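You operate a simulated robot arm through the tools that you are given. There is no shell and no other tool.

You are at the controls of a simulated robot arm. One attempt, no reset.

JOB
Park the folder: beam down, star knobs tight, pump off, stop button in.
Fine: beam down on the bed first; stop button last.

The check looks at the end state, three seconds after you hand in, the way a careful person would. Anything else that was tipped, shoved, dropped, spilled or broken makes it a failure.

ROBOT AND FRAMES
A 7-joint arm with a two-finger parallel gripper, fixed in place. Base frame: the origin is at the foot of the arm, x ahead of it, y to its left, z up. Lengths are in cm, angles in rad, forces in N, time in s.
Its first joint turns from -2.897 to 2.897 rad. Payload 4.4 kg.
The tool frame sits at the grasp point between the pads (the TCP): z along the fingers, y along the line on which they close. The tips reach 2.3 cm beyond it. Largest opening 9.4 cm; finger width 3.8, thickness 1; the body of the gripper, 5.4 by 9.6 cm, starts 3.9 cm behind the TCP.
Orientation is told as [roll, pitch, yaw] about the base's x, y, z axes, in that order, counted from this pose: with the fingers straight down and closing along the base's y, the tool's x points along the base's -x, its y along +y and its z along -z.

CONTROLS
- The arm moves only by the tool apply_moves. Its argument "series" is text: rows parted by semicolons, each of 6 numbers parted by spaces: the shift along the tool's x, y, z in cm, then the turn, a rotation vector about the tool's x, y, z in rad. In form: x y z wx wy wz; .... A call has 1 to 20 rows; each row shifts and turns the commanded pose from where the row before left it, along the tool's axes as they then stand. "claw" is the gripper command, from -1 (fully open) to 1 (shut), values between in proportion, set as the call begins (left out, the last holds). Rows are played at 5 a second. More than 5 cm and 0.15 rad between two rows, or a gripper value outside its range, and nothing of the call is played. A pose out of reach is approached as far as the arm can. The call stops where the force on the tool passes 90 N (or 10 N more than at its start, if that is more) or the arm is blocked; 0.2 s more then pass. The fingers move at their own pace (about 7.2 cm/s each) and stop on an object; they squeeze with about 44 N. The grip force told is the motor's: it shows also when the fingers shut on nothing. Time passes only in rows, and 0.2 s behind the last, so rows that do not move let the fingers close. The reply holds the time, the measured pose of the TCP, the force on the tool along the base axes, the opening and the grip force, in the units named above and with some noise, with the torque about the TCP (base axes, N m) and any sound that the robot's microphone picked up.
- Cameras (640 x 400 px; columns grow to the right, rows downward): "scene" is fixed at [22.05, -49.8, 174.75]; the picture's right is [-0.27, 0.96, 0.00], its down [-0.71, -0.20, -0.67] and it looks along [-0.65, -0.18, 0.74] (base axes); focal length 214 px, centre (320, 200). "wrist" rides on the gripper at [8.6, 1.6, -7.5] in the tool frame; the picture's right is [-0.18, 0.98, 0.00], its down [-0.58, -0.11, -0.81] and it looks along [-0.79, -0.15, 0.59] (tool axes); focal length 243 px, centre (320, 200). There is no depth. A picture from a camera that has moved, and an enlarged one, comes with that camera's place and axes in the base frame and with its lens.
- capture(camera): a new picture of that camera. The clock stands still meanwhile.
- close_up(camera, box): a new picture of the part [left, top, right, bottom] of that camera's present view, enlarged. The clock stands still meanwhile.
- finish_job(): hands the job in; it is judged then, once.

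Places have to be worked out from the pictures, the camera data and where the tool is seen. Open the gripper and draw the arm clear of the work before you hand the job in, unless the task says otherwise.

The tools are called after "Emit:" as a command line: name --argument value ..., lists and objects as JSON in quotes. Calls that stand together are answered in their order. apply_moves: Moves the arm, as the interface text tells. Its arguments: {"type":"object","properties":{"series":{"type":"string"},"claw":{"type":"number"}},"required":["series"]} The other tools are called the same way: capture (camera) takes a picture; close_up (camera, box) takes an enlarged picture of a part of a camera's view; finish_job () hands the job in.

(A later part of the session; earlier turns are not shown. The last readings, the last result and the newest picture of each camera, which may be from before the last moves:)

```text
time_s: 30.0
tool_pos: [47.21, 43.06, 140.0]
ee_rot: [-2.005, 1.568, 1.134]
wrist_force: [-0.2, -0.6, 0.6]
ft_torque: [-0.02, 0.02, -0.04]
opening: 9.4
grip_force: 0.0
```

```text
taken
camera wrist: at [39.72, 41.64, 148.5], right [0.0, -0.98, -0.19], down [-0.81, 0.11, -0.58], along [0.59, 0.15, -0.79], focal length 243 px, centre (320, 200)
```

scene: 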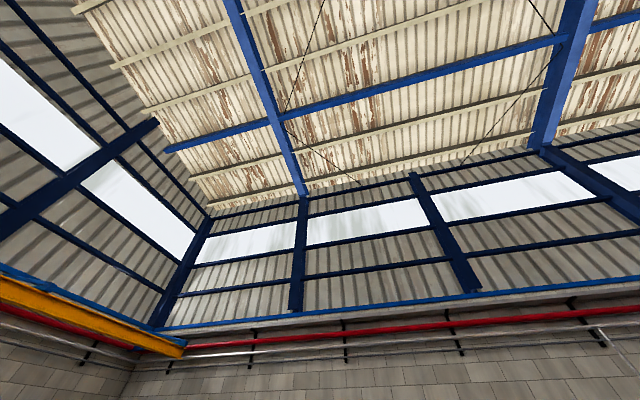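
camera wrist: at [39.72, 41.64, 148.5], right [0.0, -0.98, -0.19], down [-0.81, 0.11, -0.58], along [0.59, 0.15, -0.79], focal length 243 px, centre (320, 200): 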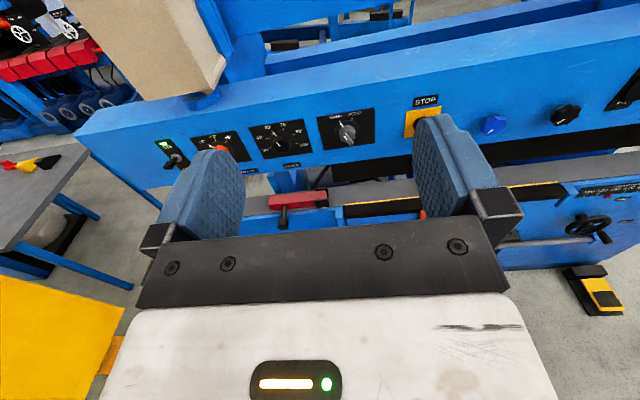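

Now the picture is upright and very readable. I'll back away for a complete view of the machine.

Emit:
apply_moves --series "0 3 -4 0 0 0; 0 3 -4 0 0 0; 0 3 -4 0 0 0; 0 3 -4 0 0 0; 0 3 -4 0 0 0; 0 0 0 0 0 0"

Emit:
capture --camera "wrist"

Emit:
close_up --camera "wrist" --box '[80, 40, 400, 240]'

Emit:
close_up --camera "wrist" --box '[320, 40, 640, 240]'

```text
time_s: 31.4
tool_pos: [26.89, 27.84, 140.35]
ee_rot: [-1.68, 1.566, 1.461]
wrist_force: [-0.5, -0.6, 0.6]
ft_torque: [0.04, 0.01, -0.01]
opening: 9.38
grip_force: 0.1
```

```text
taken
camera wrist: at [19.57, 26.37, 148.78], right [0.0, -0.98, -0.19], down [-0.81, 0.11, -0.58], along [0.59, 0.15, -0.79], focal length 243 px, centre (320, 200)
```

wrist: 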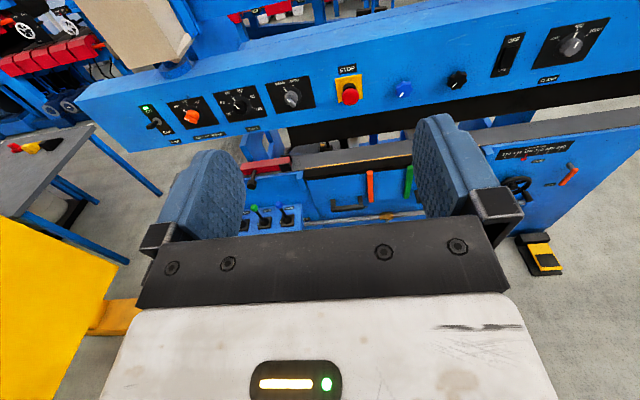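

```text
2.00 times, centred on (240, 140) of wrist
camera zoom: at [19.57, 26.37, 148.78], right [0.0, -0.98, -0.19], down [-0.81, 0.11, -0.58], along [0.59, 0.15, -0.79], focal length 485 px, centre (480, 320)
```

zoom: 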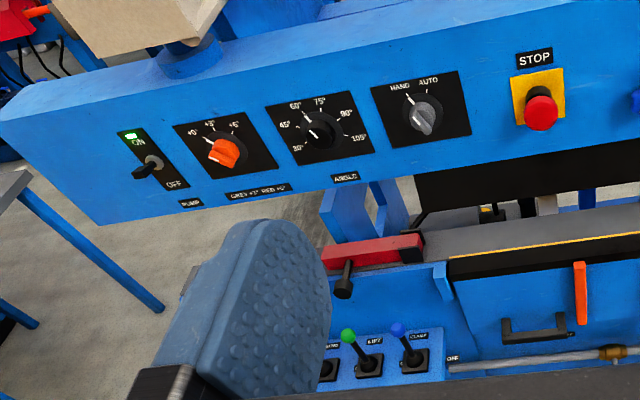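

```text
2.00 times, centred on (480, 140) of wrist
camera zoom: at [19.57, 26.37, 148.78], right [0.0, -0.98, -0.19], down [-0.81, 0.11, -0.58], along [0.59, 0.15, -0.79], focal length 485 px, centre (0, 320)
```

zoom: 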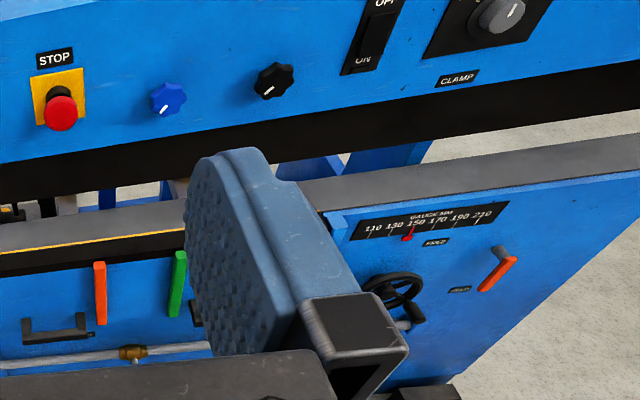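

Levers CLAMP/LIFT pair naturally as clamp-beam down/up, and BEND/LOWER as the apron up/down. The mode dial is on HAND and the pump is on, so CLAMP should bring the raised beam down. I'll close the fingers and bring the tool in front of the blue CLAMP knob (about (78, 59, 69)), staying clear at x≈55.

Emit:
apply_moves --series "-4 -1.75 1.55 0 0 0; -4 -1.75 1.55 0 0 0; -4 -1.75 1.55 0 0 0; -4 -1.75 1.55 0 0 0; -4 -1.75 1.55 0 0 0; -4 -1.75 1.55 0 0 0; -4 -1.75 1.55 0 0 0; -4 -1.75 1.55 0 0 0; -4 -1.75 1.55 0 0 0; -4 -1.75 1.55 0 0 0; -4 -1.75 1.55 0 0 0; -4 -1.75 1.55 0 0 0; -4 -1.75 1.55 0 0 0; -4 -1.75 1.55 0 0 0; -4 -1.75 1.55 0 0 0; -4 -1.75 1.55 0 0 0; -4 -1.75 1.55 0 0 0; 0 0 0 0 0 0" --claw 1

Emit:
capture --camera "wrist"

```text
time_s: 35.2
tool_pos: [53.59, 57.83, 71.82]
ee_rot: [-0.982, 1.569, 2.16]
wrist_force: [0.3, -0.5, 0.5]
ft_torque: [0.0, 0.0, -0.02]
opening: 0.01
grip_force: 42.5
```

```text
taken
camera wrist: at [46.11, 56.27, 80.41], right [0.0, -0.98, -0.19], down [-0.81, 0.11, -0.58], along [0.59, 0.15, -0.79], focal length 243 px, centre (320, 200)
```

wrist: 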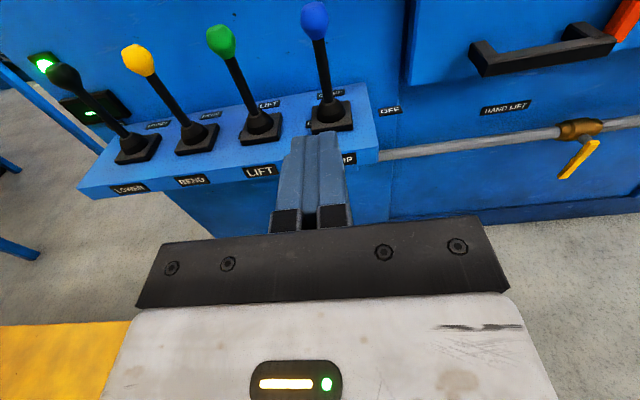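

The view confirms the blue CLAMP knob at about (78.5, 59, 70.5), aligned with the closed fingers. I'll centre on it and advance to just short of contact.

Emit:
apply_moves --series "-1.2 -1 4 0 0 0; 0 0 4 0 0 0; 0 0 4 0 0 0; 0 0 4 0 0 0; 0 0 2 0 0 0; 0 0 0 0 0 0"

Emit:
capture --camera "wrist"

```text
time_s: 36.6
tool_pos: [71.62, 59.03, 70.87]
ee_rot: [-0.948, 1.571, 2.194]
wrist_force: [0.1, 0.5, 0.1]
ft_torque: [0.0, 0.03, 0.03]
opening: 0.02
grip_force: 42.4
```

```text
taken
camera wrist: at [64.27, 57.54, 79.33], right [0.0, -0.98, -0.19], down [-0.81, 0.11, -0.58], along [0.59, 0.15, -0.79], focal length 243 px, centre (320, 200)
```

wrist: 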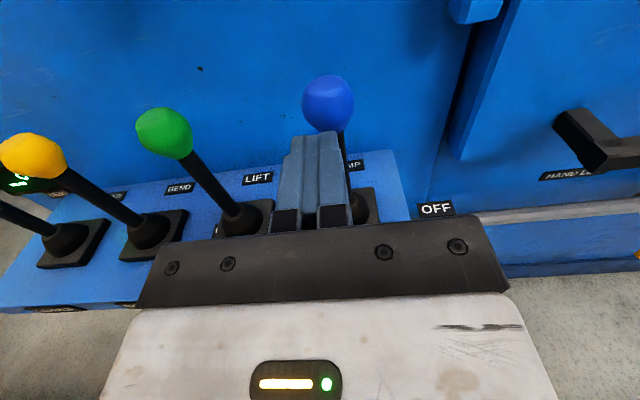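

The knob centre triangulates to (78.0, 58.7, 70.9), with the fingertip about 2.5 cm short. I'll advance gently in small steps and watch the force.

Emit:
apply_moves --series "0 0 1 0 0 0; 0 0 1 0 0 0; 0 0 0.7 0 0 0; 0 0 0.7 0 0 0; 0 0 0 0 0 0"

Emit:
capture --camera "wrist"

```text
time_s: 37.8
tool_pos: [74.88, 58.84, 70.85]
ee_rot: [-0.974, 1.57, 2.166]
wrist_force: [-2.7, 1.1, 1.8]
ft_torque: [-0.03, -0.05, 0.02]
opening: 0.01
grip_force: 42.7
```

```text
taken
camera wrist: at [67.52, 57.44, 79.31], right [0.0, -0.98, -0.19], down [-0.81, 0.11, -0.58], along [0.59, 0.15, -0.79], focal length 243 px, centre (320, 200)
```

wrist: 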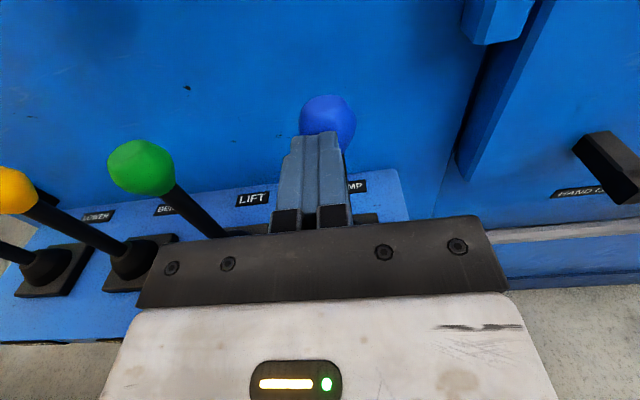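

Contact shows about −2.7 N. I'll push forward a little more and watch both the lever and the beam.

Emit:
apply_moves --series "0 0 0.7 0 0 0; 0 0 0.7 0 0 0; 0 0 0 0 0 0"

Emit:
capture --camera "wrist"

```text
time_s: 38.6
tool_pos: [76.12, 59.07, 70.74]
ee_rot: [-0.334, 1.571, 2.807]
wrist_force: [-23.4, 3.7, 3.5]
ft_torque: [-0.05, -0.22, -0.02]
opening: 0.0
grip_force: 42.0
```

```text
taken
camera wrist: at [68.74, 57.42, 79.27], right [0.0, -0.98, -0.18], down [-0.81, 0.11, -0.58], along [0.59, 0.15, -0.79], focal length 243 px, centre (320, 200)
```

wrist: 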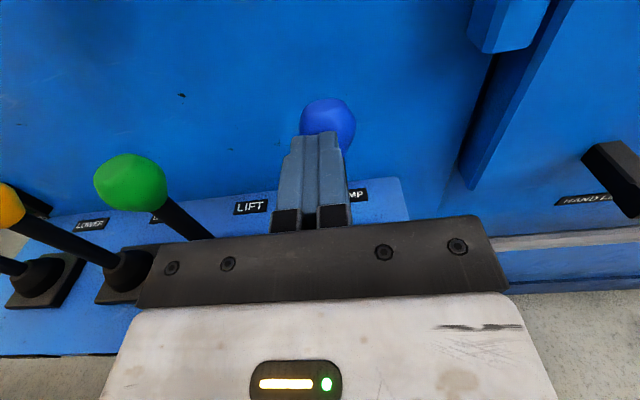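

The force is rising (−23 N) and the lever is beginning to tilt. I'll continue in small steps.

Emit:
apply_moves --series "0 0 0.6 0 0 0; 0 0 0.6 0 0 0; 0 0 0 0 0 0"

Emit:
capture --camera "wrist"

```text
time_s: 39.0
tool_pos: [76.1, 58.85, 70.7]
ee_rot: [1.333, 1.568, -1.808]
wrist_force: [-40.8, -11.4, 22.6]
ft_torque: [-0.03, -0.7, -0.36]
opening: 0.0
grip_force: 42.4
stopped in row 1: the force on the tool passed its limit at 112 N (the readings are from after the stop); the commanded pose is now the measured one
```

```text
taken
camera wrist: at [68.76, 57.45, 79.24], right [0.0, -0.98, -0.18], down [-0.81, 0.11, -0.58], along [0.59, 0.15, -0.79], focal length 243 px, centre (320, 200)
```

wrist: 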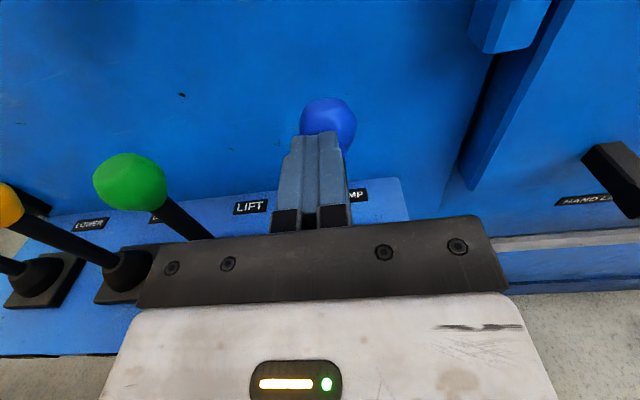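

The lever came up against a stop at 112 N after about 1 cm of travel. I'll back off and see where it rests and whether anything changed.

Emit:
apply_moves --series "0 0 -2 0 0 0; 0 0 -4 0 0 0; 0 0 -4 0 0 0; 0 0 -4 0 0 0; 0 0 -4 0 0 0; 0 0 -3.5 0 0 0; 0 0 0 0 0 0"

Emit:
capture --camera "wrist"

Emit:
close_up --camera "wrist" --box '[80, 0, 400, 200]'

```text
time_s: 40.6
tool_pos: [54.59, 58.97, 70.78]
ee_rot: [0.742, 1.57, -2.398]
wrist_force: [0.0, -0.1, 0.2]
ft_torque: [-0.01, 0.0, 0.03]
opening: 0.01
grip_force: 42.6
```

```text
taken
camera wrist: at [47.22, 57.41, 79.34], right [0.0, -0.98, -0.18], down [-0.81, 0.11, -0.58], along [0.59, 0.15, -0.79], focal length 243 px, centre (320, 200)
```

wrist: 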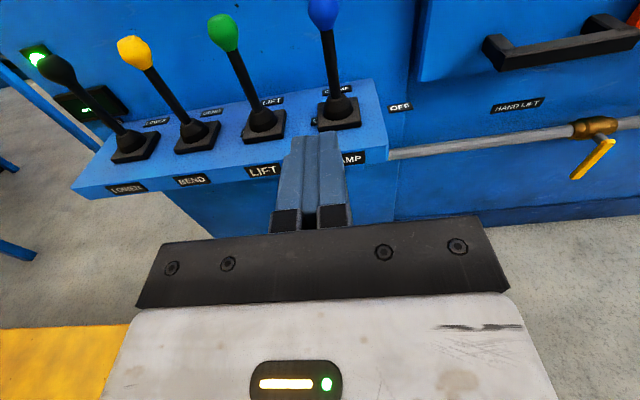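

```text
2.00 times, centred on (240, 100) of wrist
camera zoom: at [47.22, 57.41, 79.34], right [0.0, -0.98, -0.18], down [-0.81, 0.11, -0.58], along [0.59, 0.15, -0.79], focal length 485 px, centre (480, 400)
```

zoom: 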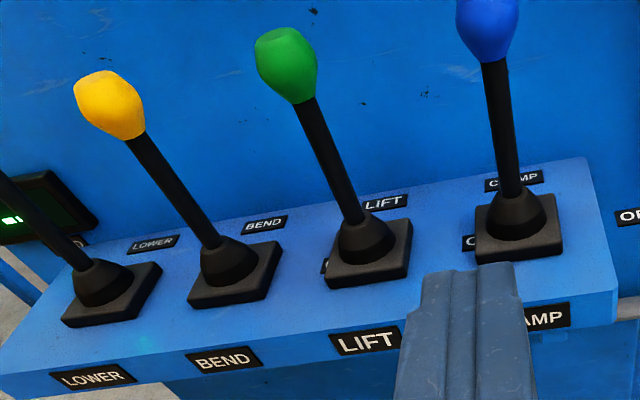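

The lever is upright again, so it either sprang back or barely moved. I'll go back to the same overview pose to see whether the beam's height changed.

Emit:
apply_moves --series "4.09 1.83 -1.63 0 0 0; 4.09 1.83 -1.63 0 0 0; 4.09 1.83 -1.63 0 0 0; 4.09 1.83 -1.63 0 0 0; 4.09 1.83 -1.63 0 0 0; 4.09 1.83 -1.63 0 0 0; 4.09 1.83 -1.63 0 0 0; 4.09 1.83 -1.63 0 0 0; 4.09 1.83 -1.63 0 0 0; 4.09 1.83 -1.63 0 0 0; 4.09 1.83 -1.63 0 0 0; 4.09 1.83 -1.63 0 0 0; 4.09 1.83 -1.63 0 0 0; 4.09 1.83 -1.63 0 0 0; 4.09 1.83 -1.63 0 0 0; 4.09 1.83 -1.63 0 0 0; 4.09 1.83 -1.63 0 0 0; 0 0 0 0 0 0"

Emit:
capture --camera "wrist"

Emit:
close_up --camera "wrist" --box '[80, 40, 400, 240]'

Emit:
close_up --camera "wrist" --box '[320, 40, 640, 240]'

```text
time_s: 44.4
tool_pos: [27.11, 27.78, 140.18]
ee_rot: [1.038, 1.567, -2.104]
wrist_force: [0.6, -0.7, 0.2]
ft_torque: [0.03, 0.0, 0.01]
opening: 0.02
grip_force: 42.5
```

```text
taken
camera wrist: at [19.67, 26.32, 148.68], right [0.0, -0.98, -0.18], down [-0.81, 0.11, -0.58], along [0.59, 0.15, -0.79], focal length 243 px, centre (320, 200)
```

wrist: 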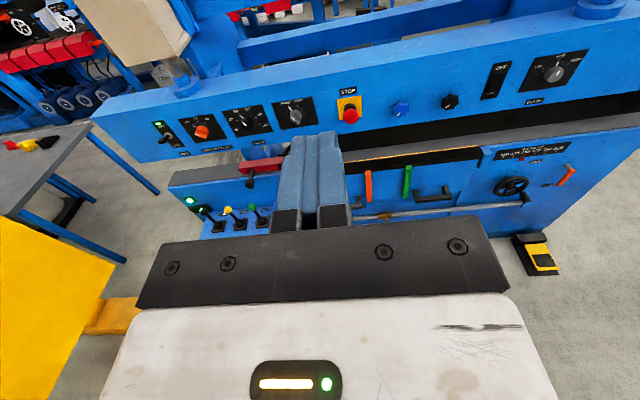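

```text
2.00 times, centred on (240, 140) of wrist
camera zoom: at [19.67, 26.32, 148.68], right [0.0, -0.98, -0.18], down [-0.81, 0.11, -0.58], along [0.59, 0.15, -0.79], focal length 485 px, centre (480, 320)
```

zoom: 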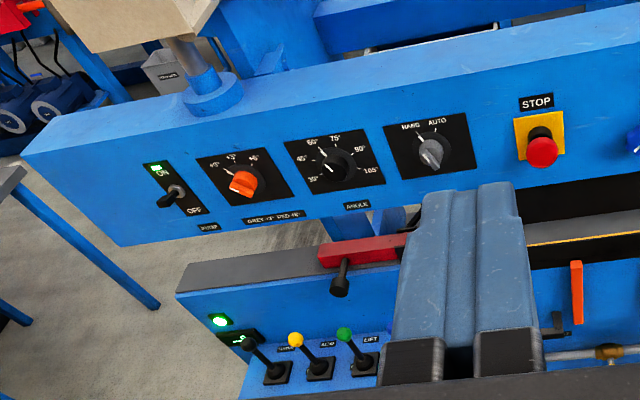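

```text
2.00 times, centred on (480, 140) of wrist
camera zoom: at [19.67, 26.32, 148.68], right [0.0, -0.98, -0.18], down [-0.81, 0.11, -0.58], along [0.59, 0.15, -0.79], focal length 485 px, centre (0, 320)
```

zoom: 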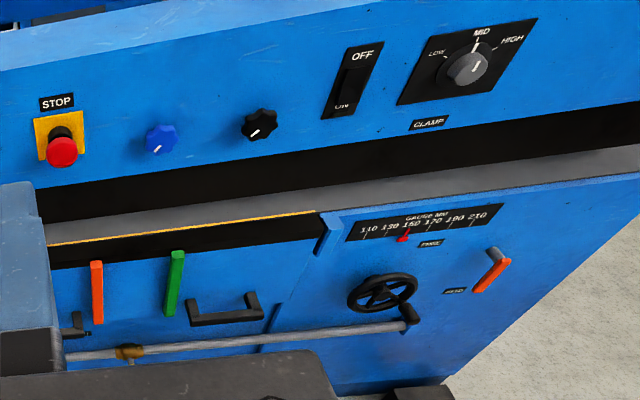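

The beam has come down about 6 cm, with the piston rods now visible above it, so CLAMP is the right lever and it's momentary. I'll wait a second and check whether the beam is still moving.

Emit:
apply_moves --series "0 0 0 0 0 0; 0 0 0 0 0 0; 0 0 0 0 0 0; 0 0 0 0 0 0; 0 0 0 0 0 0"

Emit:
close_up --camera "wrist" --box '[320, 40, 640, 240]'

```text
time_s: 45.6
tool_pos: [27.0, 27.85, 140.26]
ee_rot: [0.857, 1.569, -2.285]
wrist_force: [0.0, -0.3, -1.3]
ft_torque: [-0.01, -0.02, 0.01]
opening: 0.02
grip_force: 42.1
```

```text
2.00 times, centred on (480, 140) of wrist
camera zoom: at [19.66, 26.33, 148.77], right [0.0, -0.98, -0.18], down [-0.81, 0.11, -0.58], along [0.59, 0.15, -0.79], focal length 485 px, centre (0, 320)
```

zoom: 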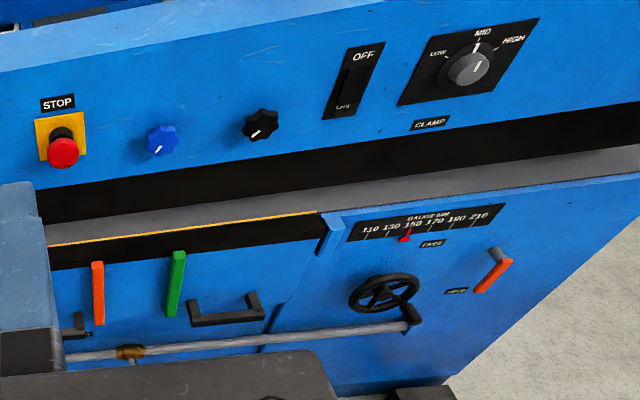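

The beam is holding at an intermediate height (blade edge z≈86, bed z≈79), so it needs more CLAMP. I'll return to the lever the same way.

Emit:
apply_moves --series "-4.09 -1.83 1.63 0 0 0; -4.09 -1.83 1.63 0 0 0; -4.09 -1.83 1.63 0 0 0; -4.09 -1.83 1.63 0 0 0; -4.09 -1.83 1.63 0 0 0; -4.09 -1.83 1.63 0 0 0; -4.09 -1.83 1.63 0 0 0; -4.09 -1.83 1.63 0 0 0; -4.09 -1.83 1.63 0 0 0; -4.09 -1.83 1.63 0 0 0; -4.09 -1.83 1.63 0 0 0; -4.09 -1.83 1.63 0 0 0; -4.09 -1.83 1.63 0 0 0; -4.09 -1.83 1.63 0 0 0; -4.09 -1.83 1.63 0 0 0; -4.09 -1.83 1.63 0 0 0; -4.09 -1.83 1.63 0 0 0; 0 0 4 0 0 0; 0 0 4 0 0 0; 0 0 0 0 0 0"

Emit:
capture --camera "wrist"

```text
time_s: 49.8
tool_pos: [62.84, 58.75, 70.71]
ee_rot: [0.713, 1.569, -2.429]
wrist_force: [-0.3, 0.3, 0.3]
ft_torque: [-0.03, 0.02, -0.02]
opening: 0.0
grip_force: 42.6
```

```text
taken
camera wrist: at [55.42, 57.33, 79.22], right [0.0, -0.98, -0.18], down [-0.81, 0.11, -0.58], along [0.59, 0.15, -0.79], focal length 243 px, centre (320, 200)
```

wrist: 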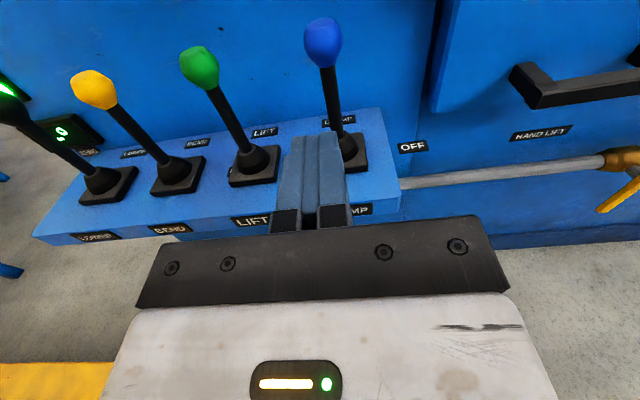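

Aligned again. I'll push the lever to the same depth (TCP x≈76.2) and hold for about 1.6 s.

Emit:
apply_moves --series "0 0 4 0 0 0; 0 0 4 0 0 0; 0 0 3 0 0 0; 0 0 0.8 0 0 0; 0 0 0.8 0 0 0; 0 0 0.7 0 0 0; 0 0 0 0 0 0; 0 0 0 0 0 0; 0 0 0 0 0 0; 0 0 0 0 0 0; 0 0 0 0 0 0; 0 0 0 0 0 0; 0 0 0 0 0 0; 0 0 0 0 0 0"

Emit:
capture --camera "wrist"

```text
time_s: 52.8
tool_pos: [76.1, 59.05, 70.71]
ee_rot: [0.806, 1.568, -2.337]
wrist_force: [-4.1, -1.7, -3.7]
ft_torque: [0.0, 0.02, -0.05]
opening: 0.01
grip_force: 42.5
```

```text
taken
camera wrist: at [68.69, 57.43, 79.25], right [0.0, -0.98, -0.18], down [-0.81, 0.11, -0.58], along [0.59, 0.15, -0.79], focal length 243 px, centre (320, 200)
```

wrist: 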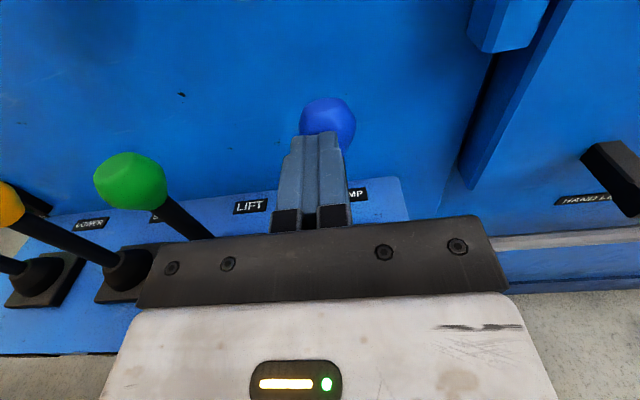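

The force is only −4 N here. I'll push a touch deeper and hold.

Emit:
apply_moves --series "0 0 0.2 0 0 0; 0 0 0.1 0 0 0; 0 0 0 0 0 0; 0 0 0 0 0 0; 0 0 0 0 0 0; 0 0 0 0 0 0; 0 0 0 0 0 0; 0 0 0 0 0 0; 0 0 0 0 0 0; 0 0 0 0 0 0"

```text
time_s: 53.8
tool_pos: [76.18, 59.05, 70.52]
ee_rot: [1.181, 1.567, -1.956]
wrist_force: [-35.3, -10.9, 18.9]
ft_torque: [-0.03, -0.58, -0.34]
opening: 0.0
grip_force: 42.5
stopped in row 5: the force on the tool passed its limit at 91 N (the readings are from after the stop); the commanded pose is now the measured one
```

A hard stop again at about 91 N. I'll back off and go to the overview to see how far the beam came down.

Emit:
apply_moves --series "0 0 -3 0 0 0; 0 0 -4.6 0 0 0; 0 0 -4.6 0 0 0; 0 0 -4.6 0 0 0; 0 0 -4.6 0 0 0; 4.09 1.83 -1.63 0 0 0; 4.09 1.83 -1.63 0 0 0; 4.09 1.83 -1.63 0 0 0; 4.09 1.83 -1.63 0 0 0; 4.09 1.83 -1.63 0 0 0; 4.09 1.83 -1.63 0 0 0; 4.09 1.83 -1.63 0 0 0; 4.09 1.83 -1.63 0 0 0; 4.09 1.83 -1.63 0 0 0; 4.09 1.83 -1.63 0 0 0; 4.09 1.83 -1.63 0 0 0; 4.09 1.83 -1.63 0 0 0; 4.09 1.83 -1.63 0 0 0; 4.09 1.83 -1.63 0 0 0; 4.09 1.83 -1.63 0 0 0"

Emit:
apply_moves --series "4.09 1.83 -1.63 0 0 0; 4.09 1.83 -1.63 0 0 0; 0 0 0 0 0 0"

Emit:
capture --camera "wrist"

Emit:
close_up --camera "wrist" --box '[320, 40, 640, 240]'

Emit:
close_up --camera "wrist" --box '[80, 40, 400, 240]'

```text
time_s: 58.0
tool_pos: [30.57, 31.93, 132.4]
ee_rot: [0.834, 1.567, -2.306]
wrist_force: [0.3, 0.3, -1.1]
ft_torque: [-0.02, -0.04, 0.03]
opening: 0.0
grip_force: 42.6
```

```text
time_s: 58.8
tool_pos: [27.14, 28.19, 140.12]
ee_rot: [1.083, 1.561, -2.058]
wrist_force: [-0.2, 0.5, 0.8]
ft_torque: [-0.01, 0.0, 0.0]
opening: 0.01
grip_force: 42.3
```

```text
taken
camera wrist: at [19.75, 26.78, 148.68], right [0.0, -0.98, -0.18], down [-0.81, 0.1, -0.58], along [0.59, 0.14, -0.8], focal length 243 px, centre (320, 200)
```

wrist: 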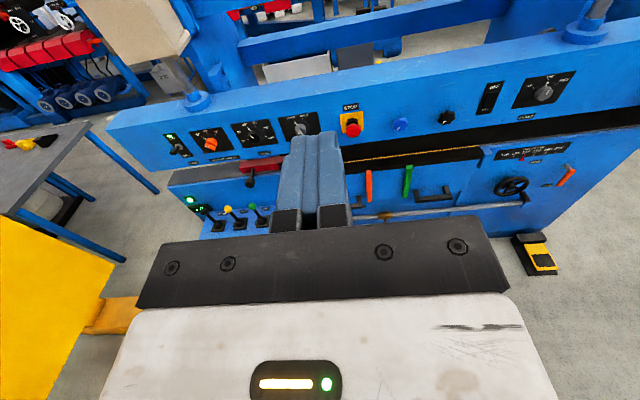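

```text
2.00 times, centred on (480, 140) of wrist
camera zoom: at [19.75, 26.78, 148.68], right [0.0, -0.98, -0.18], down [-0.81, 0.1, -0.58], along [0.59, 0.14, -0.8], focal length 485 px, centre (0, 320)
```

zoom: 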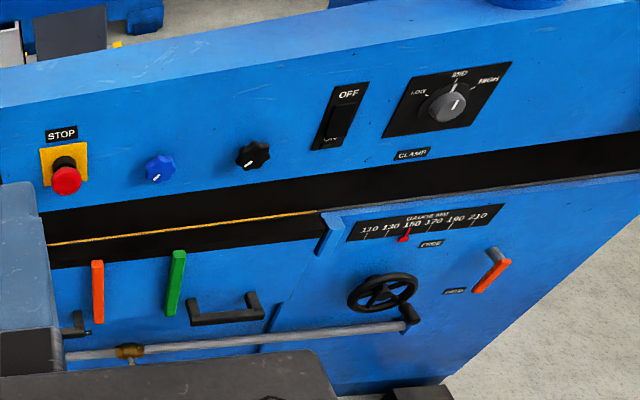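

```text
2.00 times, centred on (240, 140) of wrist
camera zoom: at [19.75, 26.78, 148.68], right [0.0, -0.98, -0.18], down [-0.81, 0.1, -0.58], along [0.59, 0.14, -0.8], focal length 485 px, centre (480, 320)
```

zoom: 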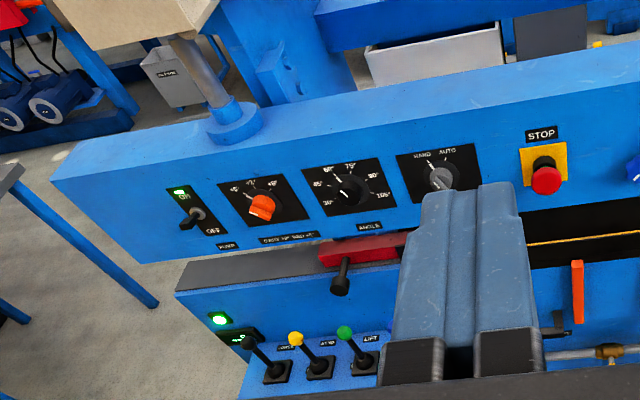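

The beam has come down about 12 cm in total and now looks to be at or very near the bed. I'll get a near-level view of the blade/bed line to see if any gap remains.

Emit:
apply_moves --series "-4.6 0 1.5 0 0 0; -4.6 0 1.5 0 0 0; -4.6 0 1.5 0 0 0; -4.6 0 1.5 0 0 0; -4.6 0 1.5 0 0 0; -4.6 0 1.5 0 0 0; -4.6 0 1.5 0 0 0; -4.6 0 1.5 0 0 0; -4.6 0 1.5 0 0 0; -4.6 0 1.5 0 0 0; -4.6 0 1.5 0 0 0; -4.6 0 1.5 0 0 0; 0 0 0 0 0.14 0; 0 0 0 0 0.14 0; 0 0 0 0 0.14 0; 0 0 0 0 0.14 0; 0 0 0 0 0.14 0; 0 0 0 0 0 0"

Emit:
capture --camera "wrist"

```text
time_s: 62.6
tool_pos: [45.21, 27.8, 83.79]
ee_rot: [3.108, 0.893, -0.026]
wrist_force: [0.2, 0.3, 2.1]
ft_torque: [0.01, 0.09, 0.0]
opening: 0.0
grip_force: 42.9
```

```text
taken
camera wrist: at [33.92, 26.3, 85.78], right [0.12, -0.99, -0.12], down [-0.26, 0.09, -0.96], along [0.96, 0.14, -0.25], focal length 243 px, centre (320, 200)
```

wrist: 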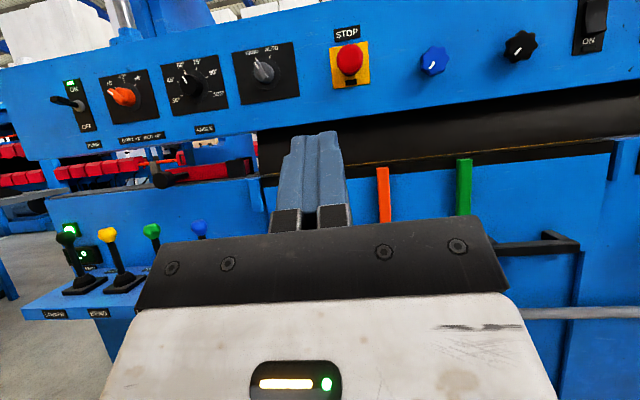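

A good near-level view. I'll zoom on the blade/bed contact line and on the panel.

Emit:
close_up --camera "wrist" --box '[460, 90, 640, 203]'

Emit:
close_up --camera "wrist" --box '[220, 110, 400, 222]'

Emit:
close_up --camera "wrist" --box '[300, 10, 620, 130]'

Emit:
close_up --camera "wrist" --box '[30, 30, 330, 215]'

```text
3.54 times, centred on (550, 146) of wrist
camera zoom: at [33.92, 26.3, 85.78], right [0.12, -0.99, -0.12], down [-0.26, 0.09, -0.96], along [0.96, 0.14, -0.25], focal length 859 px, centre (-494, 389)
```

zoom: 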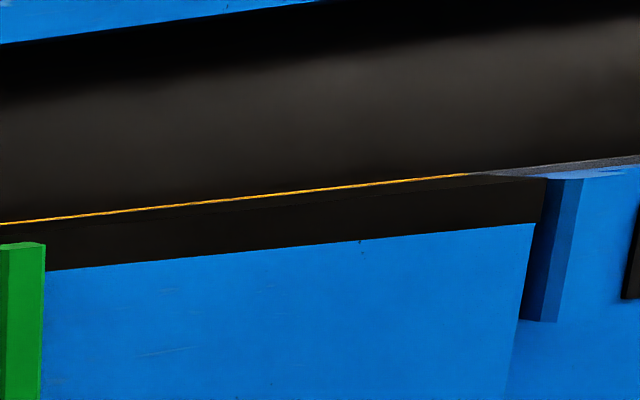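

```text
3.56 times, centred on (310, 166) of wrist
camera zoom: at [33.92, 26.3, 85.78], right [0.12, -0.99, -0.12], down [-0.26, 0.09, -0.96], along [0.96, 0.14, -0.25], focal length 863 px, centre (356, 321)
```

zoom: 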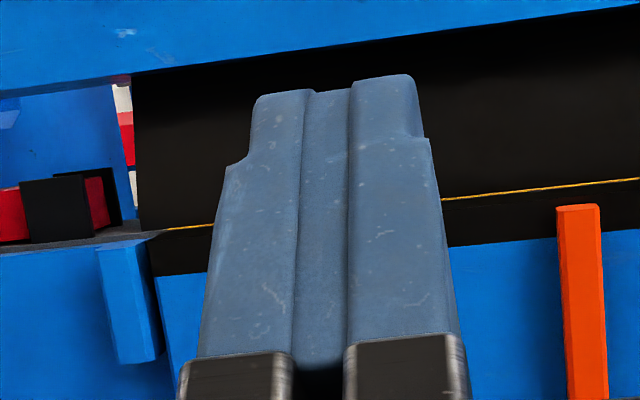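

```text
2.00 times, centred on (460, 70) of wrist
camera zoom: at [33.92, 26.3, 85.78], right [0.12, -0.99, -0.12], down [-0.26, 0.09, -0.96], along [0.96, 0.14, -0.25], focal length 485 px, centre (40, 460)
```

zoom: 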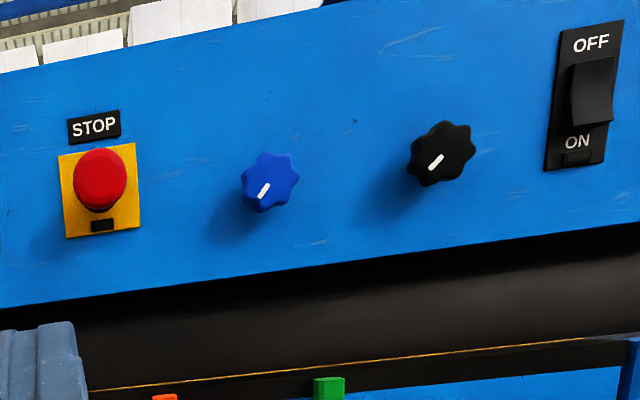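

```text
2.13 times, centred on (180, 122) of wrist
camera zoom: at [33.92, 26.3, 85.78], right [0.12, -0.99, -0.12], down [-0.26, 0.09, -0.96], along [0.96, 0.14, -0.25], focal length 518 px, centre (619, 365)
```

zoom: 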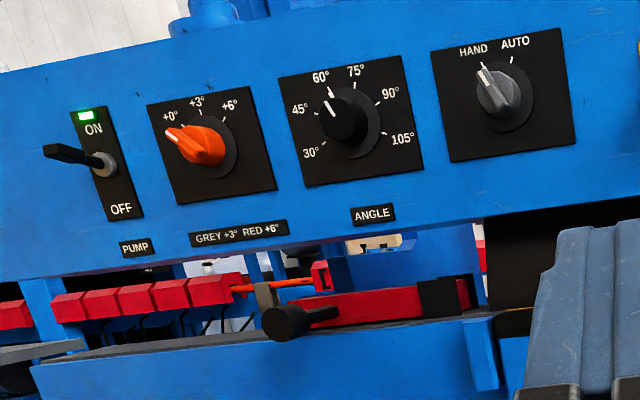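

The blade now appears to sit on the bed with no visible gap. To be sure it's fully down, I'll give CLAMP one more hold and compare; first I'll return to the lever.

Emit:
apply_moves --series "0 0 0 0 -0.14 0; 0 0 0 0 -0.14 0; 0 0 0 0 -0.14 0; 0 0 0 0 -0.14 0; 0 0 0 0 -0.14 0; -1.63 -3.9 1.18 0 0 0; -1.63 -3.9 1.18 0 0 0; -1.63 -3.9 1.18 0 0 0; -1.63 -3.9 1.18 0 0 0; -1.63 -3.9 1.18 0 0 0; -1.63 -3.9 1.18 0 0 0; -1.63 -3.9 1.18 0 0 0; -1.63 -3.9 1.18 0 0 0; 0 0 4 0 0 0; 0 0 4 0 0 0; 0 0 0 0 0 0"

Emit:
capture --camera "wrist"

```text
time_s: 66.0
tool_pos: [62.64, 59.11, 71.81]
ee_rot: [0.963, 1.567, -2.179]
wrist_force: [-0.2, -0.1, -0.3]
ft_torque: [0.02, -0.03, 0.03]
opening: 0.0
grip_force: 42.3
```

```text
taken
camera wrist: at [55.19, 57.64, 80.37], right [0.0, -0.98, -0.18], down [-0.81, 0.11, -0.58], along [0.59, 0.15, -0.79], focal length 243 px, centre (320, 200)
```

wrist: 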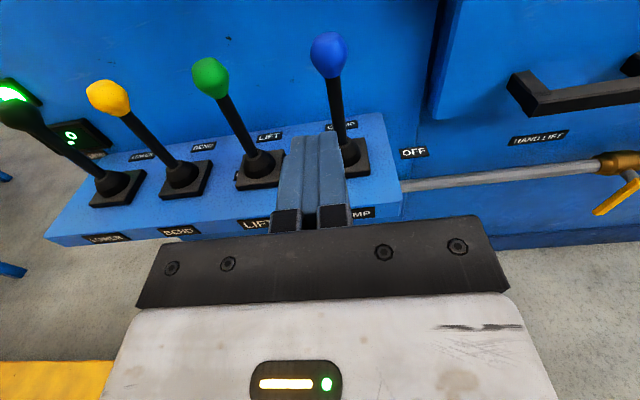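

I'm aligned (1 cm high). I'll correct, then push the lever in and hold briefly.

Emit:
apply_moves --series "-1.1 0 4 0 0 0; 0 0 4 0 0 0; 0 0 3 0 0 0; 0 0 1 0 0 0; 0 0 0.8 0 0 0; 0 0 0.6 0 0 0; 0 0 0.1 0 0 0; 0 0 0 0 0 0; 0 0 0 0 0 0; 0 0 0 0 0 0; 0 0 0 0 0 0"

```text
time_s: 68.4
tool_pos: [76.01, 59.13, 70.74]
ee_rot: [0.907, 1.567, -2.236]
wrist_force: [-4.0, -1.1, -3.3]
ft_torque: [0.01, 0.08, -0.08]
opening: 0.01
grip_force: 43.0
```

Emit:
apply_moves --series "0 0 0.15 0 0 0; 0 0 0 0 0 0; 0 0 0 0 0 0; 0 0 0 0 0 0"

```text
time_s: 69.4
tool_pos: [76.15, 59.09, 70.79]
ee_rot: [0.953, 1.567, -2.186]
wrist_force: [-35.2, 5.3, -0.1]
ft_torque: [-0.01, -0.18, -0.11]
opening: 0.01
grip_force: 43.0
```

The lever is held firmly at −35 N. I'll hold a little longer, then back off and compare from the near-level viewpoint.

Emit:
apply_moves --series "0 0 0 0 0 0; 0 0 0 0 0 0; 0 0 0 0 0 0; 0 0 0 0 0 0"

Emit:
apply_moves --series "0 0 -3 0 0 0; 0 0 -4.6 0 0 0; 0 0 -4.6 0 0 0; 0 0 -4.6 0 0 0; 0 0 -4.8 0 0 0; 1.63 3.9 -1.18 0 0 0; 1.63 3.9 -1.18 0 0 0; 1.63 3.9 -1.18 0 0 0; 1.63 3.9 -1.18 0 0 0; 1.63 3.9 -1.18 0 0 0; 1.63 3.9 -1.18 0 0 0; 1.63 3.9 -1.18 0 0 0; 1.63 3.9 -1.18 0 0 0; 0 0 0 0 0.14 0; 0 0 0 0 0.14 0; 0 0 0 0 0.14 0; 0 0 0 0 0.14 0; 0 0 0 0 0.14 0; 0 0 0 0 0 0"

Emit:
capture --camera "wrist"

Emit:
close_up --camera "wrist" --box '[460, 90, 640, 203]'

Emit:
close_up --camera "wrist" --box '[300, 10, 620, 130]'

```text
time_s: 70.4
tool_pos: [76.12, 59.06, 70.67]
ee_rot: [0.954, 1.566, -2.187]
wrist_force: [-46.2, 6.6, 0.1]
ft_torque: [-0.01, -0.19, -0.07]
opening: 0.02
grip_force: 42.6
```

```text
time_s: 74.4
tool_pos: [45.34, 27.75, 83.17]
ee_rot: [3.106, 0.901, -0.024]
wrist_force: [0.8, 0.2, 1.3]
ft_torque: [0.03, 0.11, -0.02]
opening: 0.0
grip_force: 42.0
out of reach, approached as far as the arm can: row 18
```

```text
taken
camera wrist: at [34.17, 26.33, 85.25], right [0.12, -0.99, -0.12], down [-0.27, 0.09, -0.96], along [0.96, 0.15, -0.26], focal length 243 px, centre (320, 200)
```

wrist: 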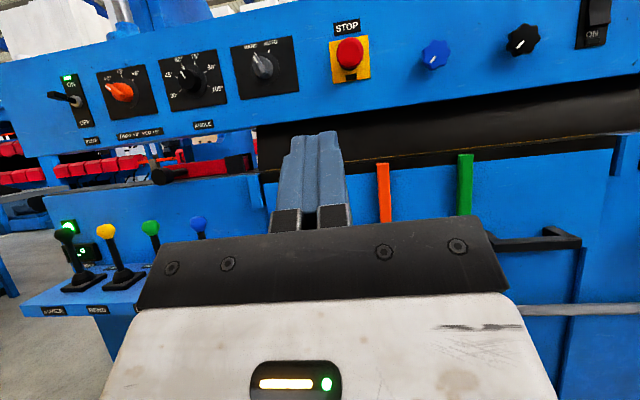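

```text
3.54 times, centred on (550, 146) of wrist
camera zoom: at [34.17, 26.33, 85.25], right [0.12, -0.99, -0.12], down [-0.27, 0.09, -0.96], along [0.96, 0.15, -0.26], focal length 859 px, centre (-494, 389)
```

zoom: 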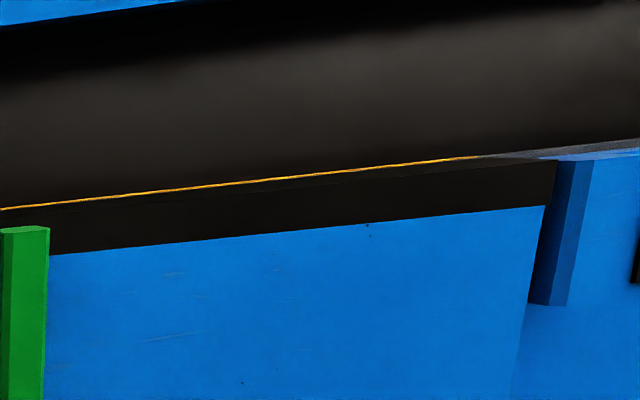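

```text
2.00 times, centred on (460, 70) of wrist
camera zoom: at [34.17, 26.33, 85.25], right [0.12, -0.99, -0.12], down [-0.27, 0.09, -0.96], along [0.96, 0.15, -0.26], focal length 485 px, centre (40, 460)
```

zoom: 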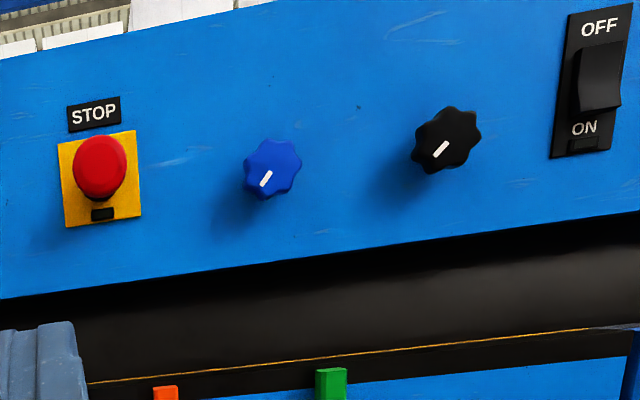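

The beam hasn't moved relative to the bed, so it's fully down, and the levers have returned to O. Next come the star knobs, now near z≈96. I'll level the tool, open the gripper and move in front of the black knob at a safe distance.

Emit:
apply_moves --series "0 0 0 0 -0.14 0; 0 0 0 0 -0.14 0; 0 0 0 0 -0.14 0; 0 0 0 0 -0.14 0; 0 0 0 0 -0.14 0; 1.42 3.58 2 0 0 0; 1.42 3.58 2 0 0 0; 1.42 3.58 2 0 0 0; 1.42 3.58 2 0 0 0; 1.42 3.58 2 0 0 0; 1.42 3.58 2 0 0 0; 1.42 3.58 2 0 0 0; 1.42 3.58 2 0 0 0; 1.42 3.58 2 0 0 0; 0 0 0 0 0 0" --claw -1

Emit:
capture --camera "wrist"

```text
time_s: 77.6
tool_pos: [61.81, 5.65, 97.13]
ee_rot: [0.203, 1.523, -2.964]
wrist_force: [-0.6, 0.5, 2.4]
ft_torque: [-0.01, 0.12, 0.01]
opening: 9.43
grip_force: 0.1
out of reach, approached as far as the arm can: row 11, 12, 13, 14
```

```text
taken
camera wrist: at [54.75, 4.35, 106.08], right [-0.03, -0.98, -0.17], down [-0.83, 0.12, -0.54], along [0.56, 0.13, -0.82], focal length 243 px, centre (320, 200)
```

wrist: 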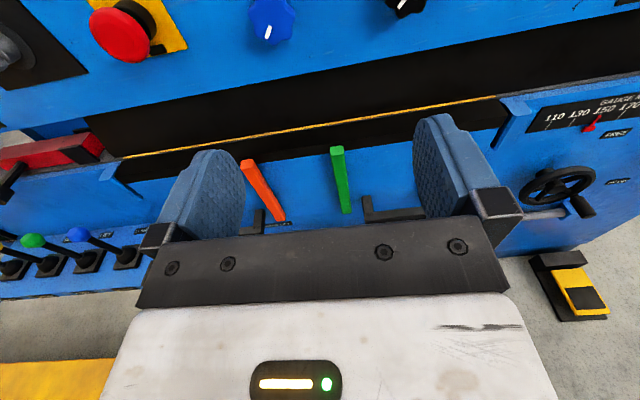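

The wrist is at its turning limit with the camera exactly up. Rolling it clockwise gives it room (and clockwise is the tightening direction), so I'll roll +0.45 rad and check the pose.

Emit:
apply_moves --series "0 0 0 0 0 0.15; 0 0 0 0 0 0.15; 0 0 0 0 0 0.15; 0 0 0 0 0 0"

Emit:
capture --camera "wrist"

```text
time_s: 78.6
tool_pos: [61.3, 6.79, 99.71]
ee_rot: [-1.562, 1.122, 1.573]
wrist_force: [-0.2, 0.9, 0.7]
ft_torque: [-0.01, 0.01, 0.0]
opening: 9.39
grip_force: 0.1
out of reach, approached as far as the arm can: row 1
```

```text
taken
camera wrist: at [53.94, 1.66, 106.74], right [-0.01, -0.81, -0.59], down [-0.81, 0.36, -0.47], along [0.59, 0.47, -0.65], focal length 243 px, centre (320, 200)
```

wrist: 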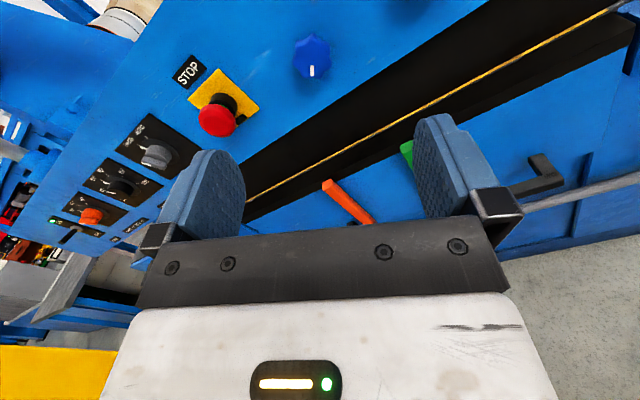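

With this roll the tool points exactly along +x. Triangulation puts the blue knob at (85.2, 10.0, 96.3) and the black one at (85.2, −3.9, 96.5). I'll line up with the blue knob first, at a standoff.

Emit:
apply_moves --series "-2.24 -0.73 0 0 0 0; -2.23 -0.72 0 0 0 0; 0 0 4 0 0 0; 0 0 4 0 0 0; 0 0 0 0 0 0"

Emit:
capture --camera "wrist"

```text
time_s: 79.8
tool_pos: [69.48, 10.13, 96.02]
ee_rot: [-1.565, 1.123, 1.579]
wrist_force: [0.1, -1.0, -0.3]
ft_torque: [-0.02, 0.0, 0.01]
opening: 9.43
grip_force: 0.0
```

```text
taken
camera wrist: at [62.15, 4.94, 103.11], right [0.0, -0.81, -0.59], down [-0.81, 0.35, -0.48], along [0.59, 0.48, -0.65], focal length 243 px, centre (320, 200)
```

wrist: 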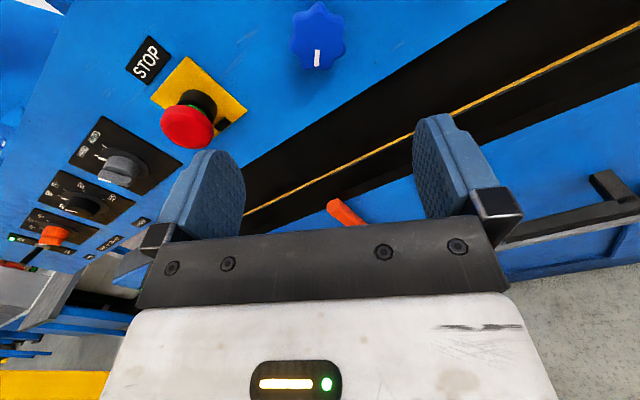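

The blue knob is well centred between the open fingers. I'll advance to TCP x≈79.5 and check the depth.

Emit:
apply_moves --series "0.3 0.2 4 0 0 0; 0 0 3 0 0 0; 0 0 3 0 0 0; 0 0 0 0 0 0"

Emit:
capture --camera "wrist"

```text
time_s: 80.8
tool_pos: [79.49, 10.38, 96.32]
ee_rot: [-1.56, 1.125, 1.57]
wrist_force: [-0.1, -0.5, 0.9]
ft_torque: [-0.02, -0.03, -0.03]
opening: 9.4
grip_force: 0.0
out of reach, approached as far as the arm can: row 2
```

```text
taken
camera wrist: at [72.01, 5.29, 103.39], right [-0.01, -0.81, -0.59], down [-0.8, 0.36, -0.47], along [0.59, 0.47, -0.65], focal length 243 px, centre (320, 200)
```

wrist: 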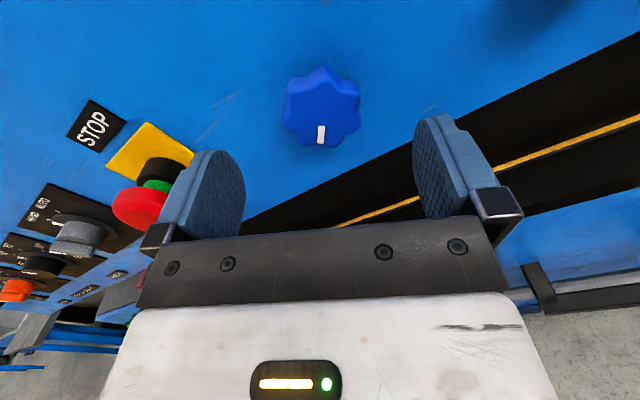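

Knob is centred laterally. I'll advance 2.5 cm more with a slight upward correction and look again to judge the knob's depth.

Emit:
apply_moves --series "0.3 0 1.3 0 0 0; 0 0 1.2 0 0 0; 0 0 0 0 0 0"

Emit:
capture --camera "wrist"

```text
time_s: 81.6
tool_pos: [81.89, 10.54, 96.85]
ee_rot: [-1.561, 1.125, 1.569]
wrist_force: [-0.2, 0.3, 0.7]
ft_torque: [0.0, -0.01, 0.02]
opening: 9.39
grip_force: 0.0
out of reach, approached as far as the arm can: row 1
```

```text
taken
camera wrist: at [74.4, 5.46, 103.9], right [-0.01, -0.81, -0.59], down [-0.8, 0.36, -0.47], along [0.59, 0.47, -0.65], focal length 243 px, centre (320, 200)
```

wrist: 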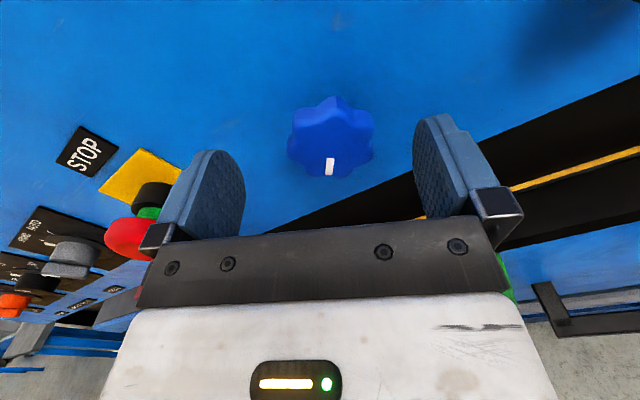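

The knob sits about 0.6 cm to the right of the tool axis, and the wrist is brushing a joint limit. I'll roll 0.3 rad more clockwise for margin and correct the offset.

Emit:
apply_moves --series "0 0 0 0 0 0.15; 0 0 0 0 0 0.15; 0.1 0.6 0 0 0 0; 0 0 0 0 0 0"

Emit:
capture --camera "wrist"

```text
time_s: 82.6
tool_pos: [81.66, 10.56, 96.65]
ee_rot: [-1.563, 0.824, 1.566]
wrist_force: [1.0, -0.4, 0.5]
ft_torque: [-0.01, 0.01, -0.01]
opening: 9.4
grip_force: 0.1
out of reach, approached as far as the arm can: row 3
```

```text
taken
camera wrist: at [74.22, 3.7, 101.8], right [-0.01, -0.6, -0.8], down [-0.8, 0.48, -0.35], along [0.6, 0.64, -0.48], focal length 243 px, centre (320, 200)
```

wrist: 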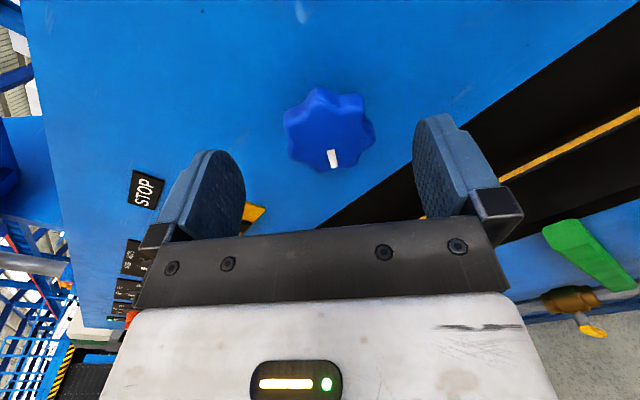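

The arm isn't following the −y correction, so some joint seems to be near its limit. I'll back off to x≈70 and test sideways motion there, to see what's limiting it.

Emit:
apply_moves --series "0 0 -4 0 0 0; 0 0 -4 0 0 0; 0 0 -4 0 0 0; 0 0 0 0 0 0"

Emit:
apply_moves --series "1.36 1.46 0 0 0 0; 1.36 1.46 0 0 0 0; 1.36 1.46 0 0 0 0; 0 0 0 0 0 0"

```text
time_s: 83.6
tool_pos: [69.4, 10.6, 96.75]
ee_rot: [-1.567, 0.822, 1.574]
wrist_force: [-0.1, 0.9, 1.1]
ft_torque: [0.02, 0.02, 0.0]
opening: 9.42
grip_force: 0.1
```

```text
time_s: 84.6
tool_pos: [69.1, 8.12, 97.46]
ee_rot: [-1.562, 0.824, 1.561]
wrist_force: [0.1, 0.0, 0.3]
ft_torque: [0.01, 0.02, 0.0]
opening: 9.39
grip_force: 0.1
out of reach, approached as far as the arm can: row 2, 3
```

Sideways motion is limited when the tool is exactly horizontal. I'll pitch the fingers slightly downward (0.15 rad) and test whether that frees the arm.

Emit:
apply_moves --series "0 0 0 -0.102 -0.11 0; 0 0 0 0 0 0; 1.36 1.46 0 0 0 0; 1.36 1.46 0 0 0 0; 0 0 0 0 0 0"

```text
time_s: 85.8
tool_pos: [69.12, 5.7, 98.0]
ee_rot: [-1.343, 0.813, 1.722]
wrist_force: [0.9, 0.8, -0.1]
ft_torque: [-0.01, -0.02, 0.0]
opening: 9.4
grip_force: 0.1
out of reach, approached as far as the arm can: row 4
```

Pitching down helped. The wrist joint limit depends on how the tool lines up with the forearm, so I'll try small repeated −y steps to see whether the solver can work around it with the elbow.

Emit:
apply_moves --series "0.34 0.365 0 0 0 0; 0.34 0.365 0 0 0 0; 0.34 0.365 0 0 0 0; 0.34 0.365 0 0 0 0; 0.34 0.365 0 0 0 0; 0.34 0.365 0 0 0 0; 0.34 0.365 0 0 0 0; 0.34 0.365 0 0 0 0; 0 0 0 0 0 0"

```text
time_s: 87.8
tool_pos: [68.96, 5.68, 97.91]
ee_rot: [-1.343, 0.813, 1.72]
wrist_force: [-0.4, 0.7, -1.0]
ft_torque: [-0.01, 0.01, -0.03]
opening: 9.39
grip_force: 0.0
out of reach, approached as far as the arm can: row 1, 2, 3, 4, 5, 6, 7, 8
```

Stuck, so I'll try yawing the tool slightly to the right (−0.15 rad about vertical), which should also move that wrist joint away from its limit.

Emit:
apply_moves --series "0 0 0 -0.1 0.1 0; 0 0 0 0 0 0; 0.68 0.73 0 0 0 0; 0.68 0.73 0 0 0 0; 0.68 0.73 0 0 0 0; 0.68 0.73 0 0 0 0; 0 0 0 0 0 0"

Emit:
capture --camera "wrist"

```text
time_s: 89.4
tool_pos: [68.4, 1.75, 98.02]
ee_rot: [-1.353, 0.834, 1.589]
wrist_force: [-0.2, 0.2, 0.0]
ft_torque: [-0.01, 0.01, 0.05]
opening: 9.39
grip_force: 0.1
```

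```text
taken
camera wrist: at [60.96, -4.14, 104.28], right [-0.2, -0.59, -0.78], down [-0.78, 0.58, -0.24], along [0.6, 0.56, -0.57], focal length 243 px, centre (320, 200)
```

wrist: 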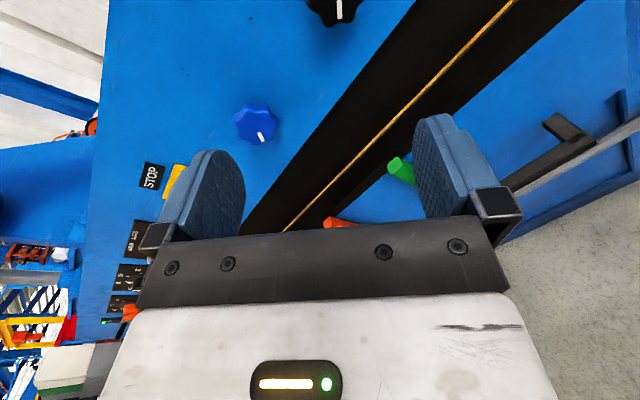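

That works: with the tool yawed right and tipped slightly down the arm moves freely. An 8–10° misalignment is fine for gripping a knob, so I'll take out most of the pitch and line up on the blue knob at a 10 cm standoff.

Emit:
apply_moves --series "0 0 0 0.067 0.073 0.014; -2.55 -2.38 1.78 0 0 0; -2.55 -2.38 1.78 0 0 0; -2.55 -2.38 1.78 0 0 0; 0 0 0 0 0 0"

Emit:
capture --camera "wrist"

```text
time_s: 90.6
tool_pos: [75.2, 11.4, 97.03]
ee_rot: [-1.503, 0.83, 1.48]
wrist_force: [0.9, -0.5, -0.5]
ft_torque: [-0.03, 0.03, 0.0]
opening: 9.41
grip_force: 0.0
```

```text
taken
camera wrist: at [67.04, 5.57, 102.45], right [-0.12, -0.59, -0.8], down [-0.75, 0.58, -0.32], along [0.65, 0.56, -0.51], focal length 243 px, centre (320, 200)
```

wrist: 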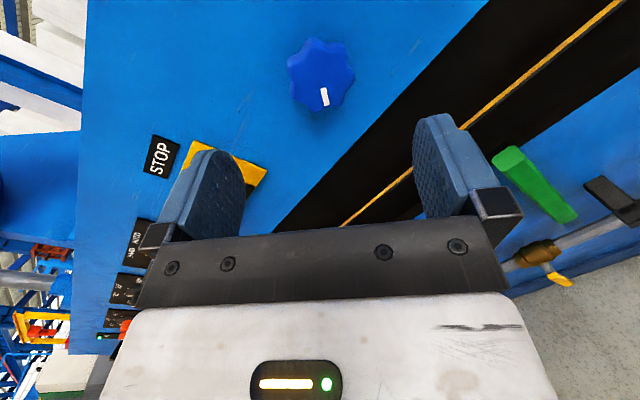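

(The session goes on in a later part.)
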